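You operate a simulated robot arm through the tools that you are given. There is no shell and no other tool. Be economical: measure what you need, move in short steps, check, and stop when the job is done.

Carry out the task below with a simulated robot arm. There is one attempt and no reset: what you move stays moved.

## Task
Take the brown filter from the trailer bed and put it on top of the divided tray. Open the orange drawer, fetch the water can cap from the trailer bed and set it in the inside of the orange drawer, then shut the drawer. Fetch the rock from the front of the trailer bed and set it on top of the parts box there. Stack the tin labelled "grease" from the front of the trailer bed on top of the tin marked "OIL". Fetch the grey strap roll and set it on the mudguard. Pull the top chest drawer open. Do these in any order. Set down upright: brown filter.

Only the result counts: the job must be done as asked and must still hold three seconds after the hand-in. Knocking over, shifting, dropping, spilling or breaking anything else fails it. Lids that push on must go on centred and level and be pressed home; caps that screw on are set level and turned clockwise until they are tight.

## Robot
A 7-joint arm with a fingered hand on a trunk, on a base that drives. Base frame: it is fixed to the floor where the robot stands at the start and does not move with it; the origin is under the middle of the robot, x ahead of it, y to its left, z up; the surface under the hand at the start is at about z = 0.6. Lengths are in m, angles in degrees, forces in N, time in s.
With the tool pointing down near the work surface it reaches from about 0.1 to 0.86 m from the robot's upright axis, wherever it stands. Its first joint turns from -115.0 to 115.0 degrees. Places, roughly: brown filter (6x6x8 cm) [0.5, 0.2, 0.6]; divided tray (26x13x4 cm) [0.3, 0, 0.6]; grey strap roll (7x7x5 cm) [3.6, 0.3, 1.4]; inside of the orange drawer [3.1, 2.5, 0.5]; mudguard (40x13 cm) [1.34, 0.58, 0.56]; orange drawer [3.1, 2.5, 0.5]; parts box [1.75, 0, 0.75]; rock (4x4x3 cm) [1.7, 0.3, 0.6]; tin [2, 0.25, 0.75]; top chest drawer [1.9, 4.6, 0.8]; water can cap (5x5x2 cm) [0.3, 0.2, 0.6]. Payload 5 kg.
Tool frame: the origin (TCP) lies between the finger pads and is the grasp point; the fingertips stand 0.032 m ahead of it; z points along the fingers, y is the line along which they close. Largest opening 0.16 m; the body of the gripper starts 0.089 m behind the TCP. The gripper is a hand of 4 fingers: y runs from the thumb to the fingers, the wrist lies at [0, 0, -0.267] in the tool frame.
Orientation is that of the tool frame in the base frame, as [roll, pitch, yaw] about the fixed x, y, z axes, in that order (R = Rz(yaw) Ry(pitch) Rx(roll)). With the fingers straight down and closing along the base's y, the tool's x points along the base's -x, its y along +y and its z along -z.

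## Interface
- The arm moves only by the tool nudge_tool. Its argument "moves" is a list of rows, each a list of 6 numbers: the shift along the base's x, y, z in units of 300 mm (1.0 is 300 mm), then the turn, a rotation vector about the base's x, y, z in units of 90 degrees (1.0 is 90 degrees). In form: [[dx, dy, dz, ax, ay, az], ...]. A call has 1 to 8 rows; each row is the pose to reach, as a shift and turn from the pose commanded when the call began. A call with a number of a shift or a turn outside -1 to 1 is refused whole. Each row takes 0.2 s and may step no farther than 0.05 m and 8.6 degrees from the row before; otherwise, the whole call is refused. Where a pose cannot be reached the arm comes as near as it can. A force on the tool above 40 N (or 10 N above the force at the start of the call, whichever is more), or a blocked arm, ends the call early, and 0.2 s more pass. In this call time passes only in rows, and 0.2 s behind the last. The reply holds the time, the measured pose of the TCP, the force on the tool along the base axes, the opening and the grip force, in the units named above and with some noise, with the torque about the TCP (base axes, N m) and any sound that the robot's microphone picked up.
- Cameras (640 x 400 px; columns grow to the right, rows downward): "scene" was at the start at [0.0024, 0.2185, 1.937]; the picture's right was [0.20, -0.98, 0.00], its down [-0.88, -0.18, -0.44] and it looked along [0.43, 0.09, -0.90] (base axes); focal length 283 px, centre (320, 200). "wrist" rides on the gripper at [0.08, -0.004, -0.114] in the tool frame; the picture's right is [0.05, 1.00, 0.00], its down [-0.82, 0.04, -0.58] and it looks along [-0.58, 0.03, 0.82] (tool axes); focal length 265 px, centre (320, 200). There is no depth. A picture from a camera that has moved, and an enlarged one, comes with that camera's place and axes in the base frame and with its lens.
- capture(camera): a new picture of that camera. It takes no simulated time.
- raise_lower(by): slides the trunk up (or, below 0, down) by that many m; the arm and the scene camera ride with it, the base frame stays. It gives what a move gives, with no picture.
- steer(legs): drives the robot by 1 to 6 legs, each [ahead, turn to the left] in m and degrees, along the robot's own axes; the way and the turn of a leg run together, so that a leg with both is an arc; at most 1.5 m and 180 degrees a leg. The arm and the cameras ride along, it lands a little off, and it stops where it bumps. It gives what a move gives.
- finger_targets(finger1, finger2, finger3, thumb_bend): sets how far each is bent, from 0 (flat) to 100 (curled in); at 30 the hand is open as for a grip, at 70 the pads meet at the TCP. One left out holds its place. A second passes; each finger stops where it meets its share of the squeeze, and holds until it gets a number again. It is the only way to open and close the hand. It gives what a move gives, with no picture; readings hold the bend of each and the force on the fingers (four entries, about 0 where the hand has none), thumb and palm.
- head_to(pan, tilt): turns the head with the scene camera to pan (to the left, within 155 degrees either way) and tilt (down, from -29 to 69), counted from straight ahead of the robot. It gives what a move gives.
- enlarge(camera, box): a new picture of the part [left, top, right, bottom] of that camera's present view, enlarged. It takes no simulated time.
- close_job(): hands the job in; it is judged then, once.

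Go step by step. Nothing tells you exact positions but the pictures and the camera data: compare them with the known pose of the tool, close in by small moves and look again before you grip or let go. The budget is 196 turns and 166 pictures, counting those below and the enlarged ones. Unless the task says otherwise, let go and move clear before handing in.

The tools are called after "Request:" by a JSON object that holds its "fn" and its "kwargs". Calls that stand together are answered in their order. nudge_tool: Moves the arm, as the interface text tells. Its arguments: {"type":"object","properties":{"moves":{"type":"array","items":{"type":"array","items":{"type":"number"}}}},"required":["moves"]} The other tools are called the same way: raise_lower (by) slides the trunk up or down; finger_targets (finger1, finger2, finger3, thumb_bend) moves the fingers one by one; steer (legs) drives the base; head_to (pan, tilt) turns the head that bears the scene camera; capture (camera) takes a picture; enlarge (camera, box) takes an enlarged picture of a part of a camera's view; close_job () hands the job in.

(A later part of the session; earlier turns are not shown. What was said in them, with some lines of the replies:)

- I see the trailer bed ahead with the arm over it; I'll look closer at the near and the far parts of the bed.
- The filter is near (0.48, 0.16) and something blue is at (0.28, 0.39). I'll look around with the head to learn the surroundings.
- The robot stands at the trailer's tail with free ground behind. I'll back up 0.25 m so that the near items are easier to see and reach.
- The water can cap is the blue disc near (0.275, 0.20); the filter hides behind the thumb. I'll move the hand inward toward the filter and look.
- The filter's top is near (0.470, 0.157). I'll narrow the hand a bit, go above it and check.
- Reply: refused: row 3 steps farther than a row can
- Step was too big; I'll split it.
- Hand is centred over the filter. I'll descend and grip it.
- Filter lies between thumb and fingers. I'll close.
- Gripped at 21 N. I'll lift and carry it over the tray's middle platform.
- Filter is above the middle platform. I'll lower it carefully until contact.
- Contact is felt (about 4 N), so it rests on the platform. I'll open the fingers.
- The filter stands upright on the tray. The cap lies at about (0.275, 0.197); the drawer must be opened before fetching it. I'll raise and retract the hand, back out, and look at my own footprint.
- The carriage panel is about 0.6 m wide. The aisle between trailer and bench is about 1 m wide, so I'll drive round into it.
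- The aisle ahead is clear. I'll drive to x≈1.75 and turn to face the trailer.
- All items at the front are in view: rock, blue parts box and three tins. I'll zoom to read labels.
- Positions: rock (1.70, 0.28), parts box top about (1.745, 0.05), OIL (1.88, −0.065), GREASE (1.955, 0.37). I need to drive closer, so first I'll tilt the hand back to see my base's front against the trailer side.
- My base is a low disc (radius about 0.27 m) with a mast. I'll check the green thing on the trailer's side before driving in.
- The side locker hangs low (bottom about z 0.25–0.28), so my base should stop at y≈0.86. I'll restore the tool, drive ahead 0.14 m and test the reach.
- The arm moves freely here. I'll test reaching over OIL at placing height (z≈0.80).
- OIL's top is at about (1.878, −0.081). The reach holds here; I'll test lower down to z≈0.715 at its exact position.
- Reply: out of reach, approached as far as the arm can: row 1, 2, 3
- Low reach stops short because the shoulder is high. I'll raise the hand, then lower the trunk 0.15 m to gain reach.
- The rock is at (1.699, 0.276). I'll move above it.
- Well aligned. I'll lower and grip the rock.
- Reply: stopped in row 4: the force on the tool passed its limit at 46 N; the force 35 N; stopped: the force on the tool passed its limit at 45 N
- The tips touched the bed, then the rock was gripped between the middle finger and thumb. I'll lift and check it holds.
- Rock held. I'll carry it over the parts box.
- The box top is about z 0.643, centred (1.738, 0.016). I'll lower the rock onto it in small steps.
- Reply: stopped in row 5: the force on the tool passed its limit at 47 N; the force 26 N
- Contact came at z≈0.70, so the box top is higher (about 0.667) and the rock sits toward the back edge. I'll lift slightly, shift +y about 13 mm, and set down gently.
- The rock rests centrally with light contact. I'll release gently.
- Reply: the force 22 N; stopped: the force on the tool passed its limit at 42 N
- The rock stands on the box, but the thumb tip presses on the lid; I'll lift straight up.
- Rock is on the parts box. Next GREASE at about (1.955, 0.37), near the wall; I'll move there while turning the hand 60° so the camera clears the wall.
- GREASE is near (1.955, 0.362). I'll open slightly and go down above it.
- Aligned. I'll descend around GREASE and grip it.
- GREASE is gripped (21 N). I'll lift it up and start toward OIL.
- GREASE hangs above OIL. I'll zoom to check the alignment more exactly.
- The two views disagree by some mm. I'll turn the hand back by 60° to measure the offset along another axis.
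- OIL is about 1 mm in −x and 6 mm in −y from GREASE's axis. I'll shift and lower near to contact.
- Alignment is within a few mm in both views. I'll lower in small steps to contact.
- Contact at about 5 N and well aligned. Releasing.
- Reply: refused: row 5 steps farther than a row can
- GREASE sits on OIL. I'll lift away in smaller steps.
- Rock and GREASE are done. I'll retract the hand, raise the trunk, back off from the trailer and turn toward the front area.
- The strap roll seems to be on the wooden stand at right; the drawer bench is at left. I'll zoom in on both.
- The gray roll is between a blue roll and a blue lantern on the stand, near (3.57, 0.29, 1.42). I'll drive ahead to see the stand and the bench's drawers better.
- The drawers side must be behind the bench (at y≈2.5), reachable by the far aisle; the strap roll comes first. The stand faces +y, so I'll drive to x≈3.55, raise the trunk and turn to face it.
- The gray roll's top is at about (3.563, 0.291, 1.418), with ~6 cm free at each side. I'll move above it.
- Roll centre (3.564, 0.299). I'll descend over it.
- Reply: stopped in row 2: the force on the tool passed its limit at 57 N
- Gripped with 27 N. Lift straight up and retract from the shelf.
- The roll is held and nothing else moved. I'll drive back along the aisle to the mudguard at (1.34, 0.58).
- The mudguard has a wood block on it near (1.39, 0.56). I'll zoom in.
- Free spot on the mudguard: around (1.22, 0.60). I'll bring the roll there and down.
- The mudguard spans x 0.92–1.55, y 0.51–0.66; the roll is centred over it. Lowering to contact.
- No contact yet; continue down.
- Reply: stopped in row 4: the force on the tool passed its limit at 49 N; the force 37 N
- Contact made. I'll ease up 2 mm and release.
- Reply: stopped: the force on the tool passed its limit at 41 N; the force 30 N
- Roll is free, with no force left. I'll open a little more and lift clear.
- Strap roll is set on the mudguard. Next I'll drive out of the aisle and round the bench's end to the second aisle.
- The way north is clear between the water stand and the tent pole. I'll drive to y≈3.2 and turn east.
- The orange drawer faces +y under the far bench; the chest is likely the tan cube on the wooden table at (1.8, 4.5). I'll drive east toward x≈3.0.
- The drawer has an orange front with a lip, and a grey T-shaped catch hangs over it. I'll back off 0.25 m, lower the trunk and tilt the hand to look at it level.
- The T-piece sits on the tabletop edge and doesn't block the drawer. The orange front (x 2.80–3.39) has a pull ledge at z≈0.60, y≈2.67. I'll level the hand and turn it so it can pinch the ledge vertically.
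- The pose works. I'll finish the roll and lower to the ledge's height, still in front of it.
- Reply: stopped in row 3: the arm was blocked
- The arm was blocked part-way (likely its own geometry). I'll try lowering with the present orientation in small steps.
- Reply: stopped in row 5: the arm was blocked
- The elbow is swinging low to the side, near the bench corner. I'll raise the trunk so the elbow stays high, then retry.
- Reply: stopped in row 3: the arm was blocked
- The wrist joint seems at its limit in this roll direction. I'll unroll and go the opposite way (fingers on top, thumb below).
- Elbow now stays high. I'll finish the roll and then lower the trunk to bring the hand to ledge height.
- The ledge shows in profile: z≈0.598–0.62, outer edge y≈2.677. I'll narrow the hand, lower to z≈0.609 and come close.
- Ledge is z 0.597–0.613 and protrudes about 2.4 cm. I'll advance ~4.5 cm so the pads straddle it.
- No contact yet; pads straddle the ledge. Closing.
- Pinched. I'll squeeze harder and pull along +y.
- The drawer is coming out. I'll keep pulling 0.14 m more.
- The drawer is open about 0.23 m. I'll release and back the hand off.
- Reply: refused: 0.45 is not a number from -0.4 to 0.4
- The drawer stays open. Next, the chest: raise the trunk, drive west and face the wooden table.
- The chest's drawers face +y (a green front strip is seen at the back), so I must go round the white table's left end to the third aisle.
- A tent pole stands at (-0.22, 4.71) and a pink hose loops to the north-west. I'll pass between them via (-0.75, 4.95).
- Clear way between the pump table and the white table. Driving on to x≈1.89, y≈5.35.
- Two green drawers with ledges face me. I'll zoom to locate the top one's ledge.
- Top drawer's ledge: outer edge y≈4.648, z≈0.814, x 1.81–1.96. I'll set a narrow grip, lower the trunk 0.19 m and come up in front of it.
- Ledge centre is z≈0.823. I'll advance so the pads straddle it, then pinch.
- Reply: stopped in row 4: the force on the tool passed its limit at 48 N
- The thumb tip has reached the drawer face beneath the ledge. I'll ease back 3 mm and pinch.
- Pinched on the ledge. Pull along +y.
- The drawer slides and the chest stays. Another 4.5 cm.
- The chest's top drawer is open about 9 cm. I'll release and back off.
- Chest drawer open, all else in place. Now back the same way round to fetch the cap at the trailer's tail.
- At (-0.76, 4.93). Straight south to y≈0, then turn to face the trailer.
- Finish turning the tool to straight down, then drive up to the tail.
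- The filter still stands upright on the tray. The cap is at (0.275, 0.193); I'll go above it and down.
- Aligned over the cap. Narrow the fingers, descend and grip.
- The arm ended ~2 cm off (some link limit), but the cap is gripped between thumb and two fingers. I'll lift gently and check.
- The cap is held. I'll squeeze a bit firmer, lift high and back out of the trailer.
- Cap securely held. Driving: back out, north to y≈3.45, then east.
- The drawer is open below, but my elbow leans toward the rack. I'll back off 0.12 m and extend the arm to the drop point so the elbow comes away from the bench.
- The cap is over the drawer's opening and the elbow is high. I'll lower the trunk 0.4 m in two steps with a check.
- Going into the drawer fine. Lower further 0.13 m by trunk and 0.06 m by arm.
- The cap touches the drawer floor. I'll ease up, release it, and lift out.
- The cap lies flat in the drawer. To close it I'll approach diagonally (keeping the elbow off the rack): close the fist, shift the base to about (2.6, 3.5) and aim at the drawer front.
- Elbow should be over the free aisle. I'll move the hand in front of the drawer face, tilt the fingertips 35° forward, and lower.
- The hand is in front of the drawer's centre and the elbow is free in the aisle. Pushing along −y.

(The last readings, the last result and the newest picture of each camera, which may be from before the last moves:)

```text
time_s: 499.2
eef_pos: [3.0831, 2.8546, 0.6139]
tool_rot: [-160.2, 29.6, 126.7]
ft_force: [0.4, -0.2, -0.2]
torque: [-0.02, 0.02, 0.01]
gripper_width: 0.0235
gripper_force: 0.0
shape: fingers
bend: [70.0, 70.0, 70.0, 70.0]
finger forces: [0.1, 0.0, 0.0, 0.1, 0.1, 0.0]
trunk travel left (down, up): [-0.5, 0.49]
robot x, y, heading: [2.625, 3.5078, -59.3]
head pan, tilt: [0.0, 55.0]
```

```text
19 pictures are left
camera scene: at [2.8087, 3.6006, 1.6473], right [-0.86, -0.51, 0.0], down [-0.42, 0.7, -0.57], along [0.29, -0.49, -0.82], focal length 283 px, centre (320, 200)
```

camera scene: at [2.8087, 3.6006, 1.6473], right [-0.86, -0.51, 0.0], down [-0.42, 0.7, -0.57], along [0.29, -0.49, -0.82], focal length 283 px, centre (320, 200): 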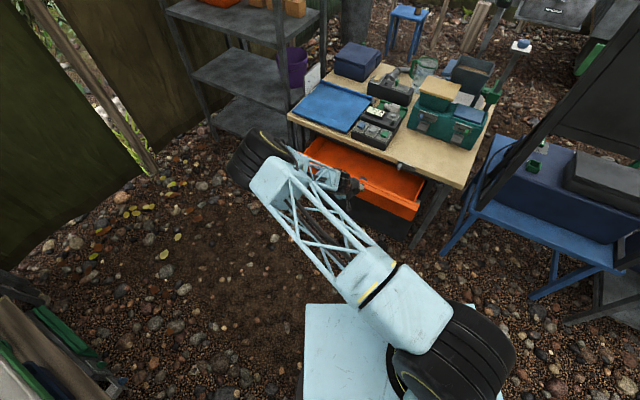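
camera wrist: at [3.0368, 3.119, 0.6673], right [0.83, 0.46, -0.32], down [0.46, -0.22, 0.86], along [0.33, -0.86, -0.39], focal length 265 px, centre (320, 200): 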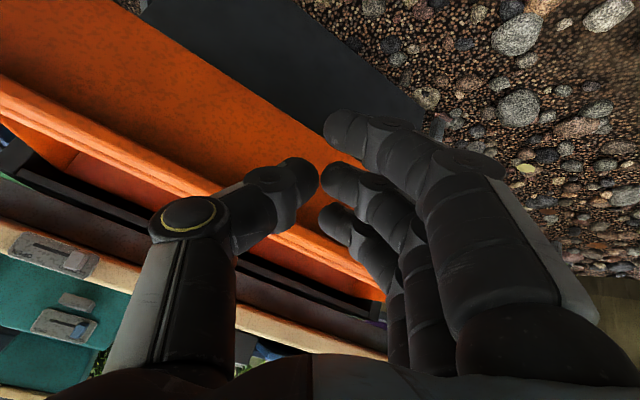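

The drawer is moving in. Continue pushing in smaller steps until it is shut.

Request:
{"fn": "nudge_tool", "kwargs": {"moves": [[0, -0.06, 0, 0, 0, 0], [0, -0.12, 0, 0, 0, 0], [0, -0.18, 0, 0, 0, 0], [0, -0.24, 0, 0, 0, 0], [0, -0.3, 0, 0, 0, 0], [0, -0.36, 0, 0, 0, 0]]}}

Request:
{"fn": "capture", "kwargs": {"camera": "wrist"}}

Request:
{"fn": "enlarge", "kwargs": {"camera": "scene", "box": [260, 110, 460, 260]}}

```text
time_s: 500.6
eef_pos: [3.0824, 2.7491, 0.6123]
tool_rot: [-160.0, 29.5, 126.7]
ft_force: [0.9, 0.0, 0.9]
torque: [0.03, 0.01, 0.01]
gripper_width: 0.0234
gripper_force: 0.1
shape: fingers
bend: [70.0, 70.0, 70.0, 70.0]
finger forces: [0.0, 0.0, 0.0, 0.0, 0.0, 0.0]
trunk travel left (down, up): [-0.5, 0.49]
robot x, y, heading: [2.6257, 3.5043, -59.1]
head pan, tilt: [0.0, 55.0]
```

```text
18 pictures are left
camera wrist: at [3.0369, 2.8671, 0.6679], right [0.83, 0.46, -0.32], down [0.46, -0.22, 0.86], along [0.33, -0.86, -0.39], focal length 265 px, centre (320, 200)
```

wrist: 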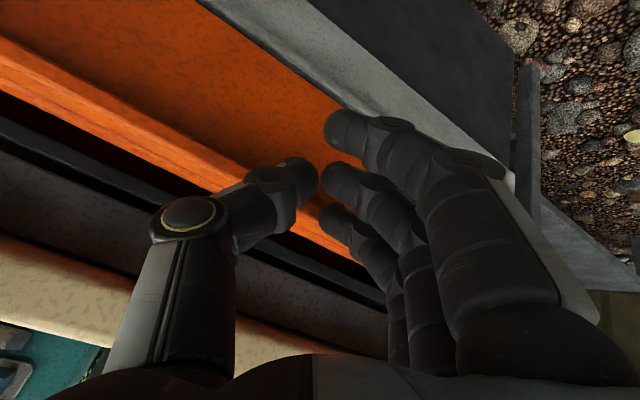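

```text
2.67 times, centred on (360, 185) of scene
camera zoom: at [2.8086, 3.6005, 1.6473], right [-0.86, -0.51, 0.0], down [-0.42, 0.7, -0.57], along [0.29, -0.49, -0.82], focal length 754 px, centre (213, 240)
```

zoom: 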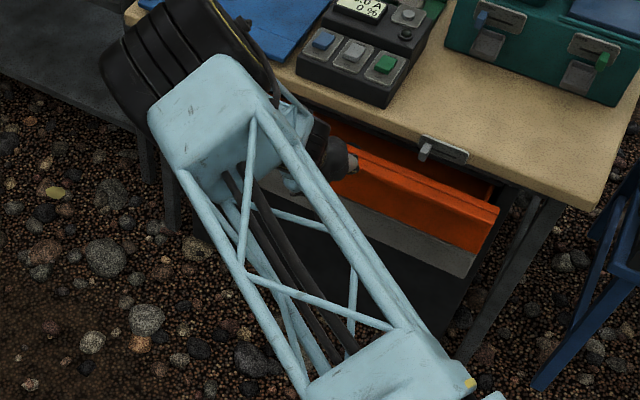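

About 4–5 cm remain. Keep pushing gently.

Request:
{"fn": "nudge_tool", "kwargs": {"moves": [[0, -0.04, 0, 0, 0, 0], [0, -0.08, 0, 0, 0, 0], [0, -0.12, 0, 0, 0, 0], [0, -0.15, 0, 0, 0, 0], [0, -0.18, 0, 0, 0, 0], [0, -0.2, 0, 0, 0, 0]]}}

Request:
{"fn": "capture", "kwargs": {"camera": "wrist"}}

Request:
{"fn": "enlarge", "kwargs": {"camera": "scene", "box": [260, 110, 460, 260]}}

```text
time_s: 501.6
eef_pos: [3.085, 2.7122, 0.6086]
tool_rot: [-160.1, 29.1, 127.0]
ft_force: [-2.1, 14.0, 3.3]
torque: [0.01, -0.05, 0.26]
gripper_width: 0.0237
gripper_force: 6.6
shape: fingers
bend: [70.0, 70.0, 71.0, 70.0]
finger forces: [0.0, 0.1, 13.6, 0.0, 0.1, 0.0]
trunk travel left (down, up): [-0.5, 0.49]
robot x, y, heading: [2.6259, 3.5045, -59.1]
head pan, tilt: [0.0, 55.0]
stopped in row 5: the force on the tool passed its limit at 47 N (the readings are from after the stop); the commanded pose is now the measured one
```

```text
16 pictures are left
camera wrist: at [3.0378, 2.8299, 0.664], right [0.82, 0.47, -0.32], down [0.46, -0.22, 0.86], along [0.33, -0.85, -0.4], focal length 265 px, centre (320, 200)
```

wrist: 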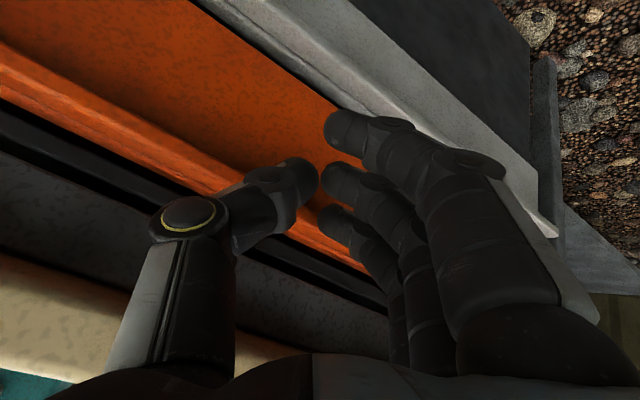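

```text
2.67 times, centred on (360, 185) of scene
camera zoom: at [2.8082, 3.6026, 1.6473], right [-0.86, -0.51, 0.0], down [-0.42, 0.7, -0.57], along [0.29, -0.49, -0.82], focal length 754 px, centre (213, 240)
```

zoom: 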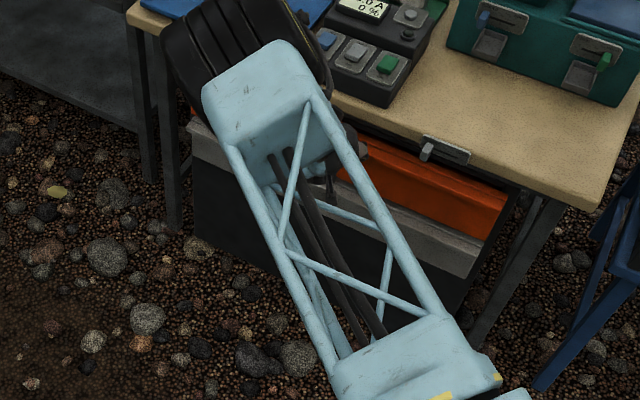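

The push met a hard stop right where the ledge sat originally. I'll retract and verify it's shut.

Request:
{"fn": "nudge_tool", "kwargs": {"moves": [[0, 0.1, 0, 0, 0, 0], [0, 0.25, 0, 0, 0, 0], [0, 0.4, 0, 0, 0, 0], [0, 0.55, 0, 0, 0, 0], [0, 0.7, 0, 0, 0, 0], [-0.05, 0.85, 0, 0, 0, 0]]}}

Request:
{"fn": "capture", "kwargs": {"camera": "wrist"}}

Request:
{"fn": "enlarge", "kwargs": {"camera": "scene", "box": [260, 110, 460, 260]}}

```text
time_s: 503.0
eef_pos: [3.0673, 2.9629, 0.6107]
tool_rot: [-160.1, 29.1, 126.9]
ft_force: [0.0, -0.6, 0.2]
torque: [0.02, 0.02, 0.0]
gripper_width: 0.0234
gripper_force: 0.0
shape: fingers
bend: [70.0, 70.0, 70.0, 70.0]
finger forces: [0.1, 0.1, 0.0, 0.0, 0.0, 0.0]
trunk travel left (down, up): [-0.5, 0.49]
robot x, y, heading: [2.6279, 3.5049, -59.3]
head pan, tilt: [0.0, 55.0]
```

```text
14 pictures are left
camera wrist: at [3.0207, 3.0813, 0.6645], right [0.82, 0.47, -0.32], down [0.46, -0.22, 0.86], along [0.33, -0.86, -0.4], focal length 265 px, centre (320, 200)
```

wrist: 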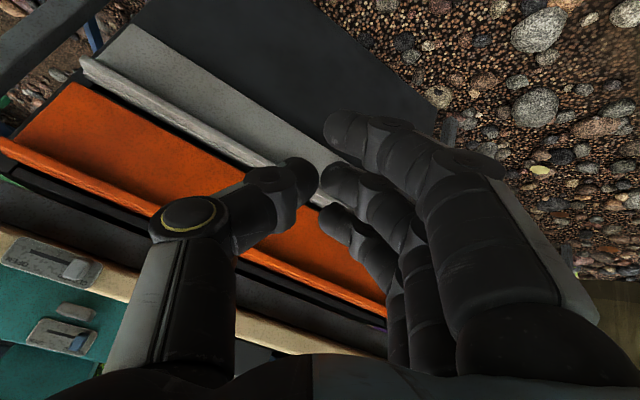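

```text
2.67 times, centred on (360, 185) of scene
camera zoom: at [2.8087, 3.6015, 1.6473], right [-0.86, -0.51, 0.0], down [-0.42, 0.7, -0.57], along [0.29, -0.49, -0.82], focal length 754 px, centre (213, 240)
```

zoom: 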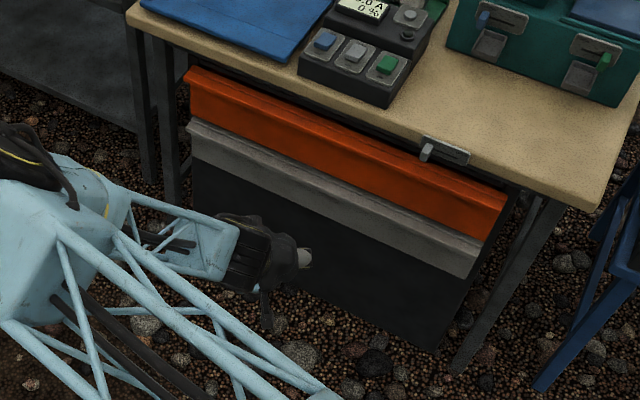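

The orange drawer is shut flush with the grey one below, the hand is clear, and every item has been placed. Handing in.

Request:
{"fn": "close_job", "kwargs": {}}

```text
The job is handed in.
```

I finished all six parts of the job and handed it in; I don't have the verdict yet.

- **Brown filter:** it stands upright on the middle platform of the divided tray.
- **Orange drawer:** the water can cap lies flat inside. I pushed the drawer to a hard stop, and it looks flush with the grey one below.
- **Rock:** it sits on top of the parts box.
- **Tins:** GREASE is stacked on OIL, possibly a few mm off centre.
- **Strap roll:** it lies on the mudguard beside the wood block.
- **Chest drawer:** the top drawer is open about 9 cm. I last saw it before fetching the cap and didn't check it again.

While picking up the cap, the arm was held about 2 cm off course. I don't know what stopped it; it may have been a joint limit or the elbow against something in the trailer. Nothing looked moved in the picture right after.
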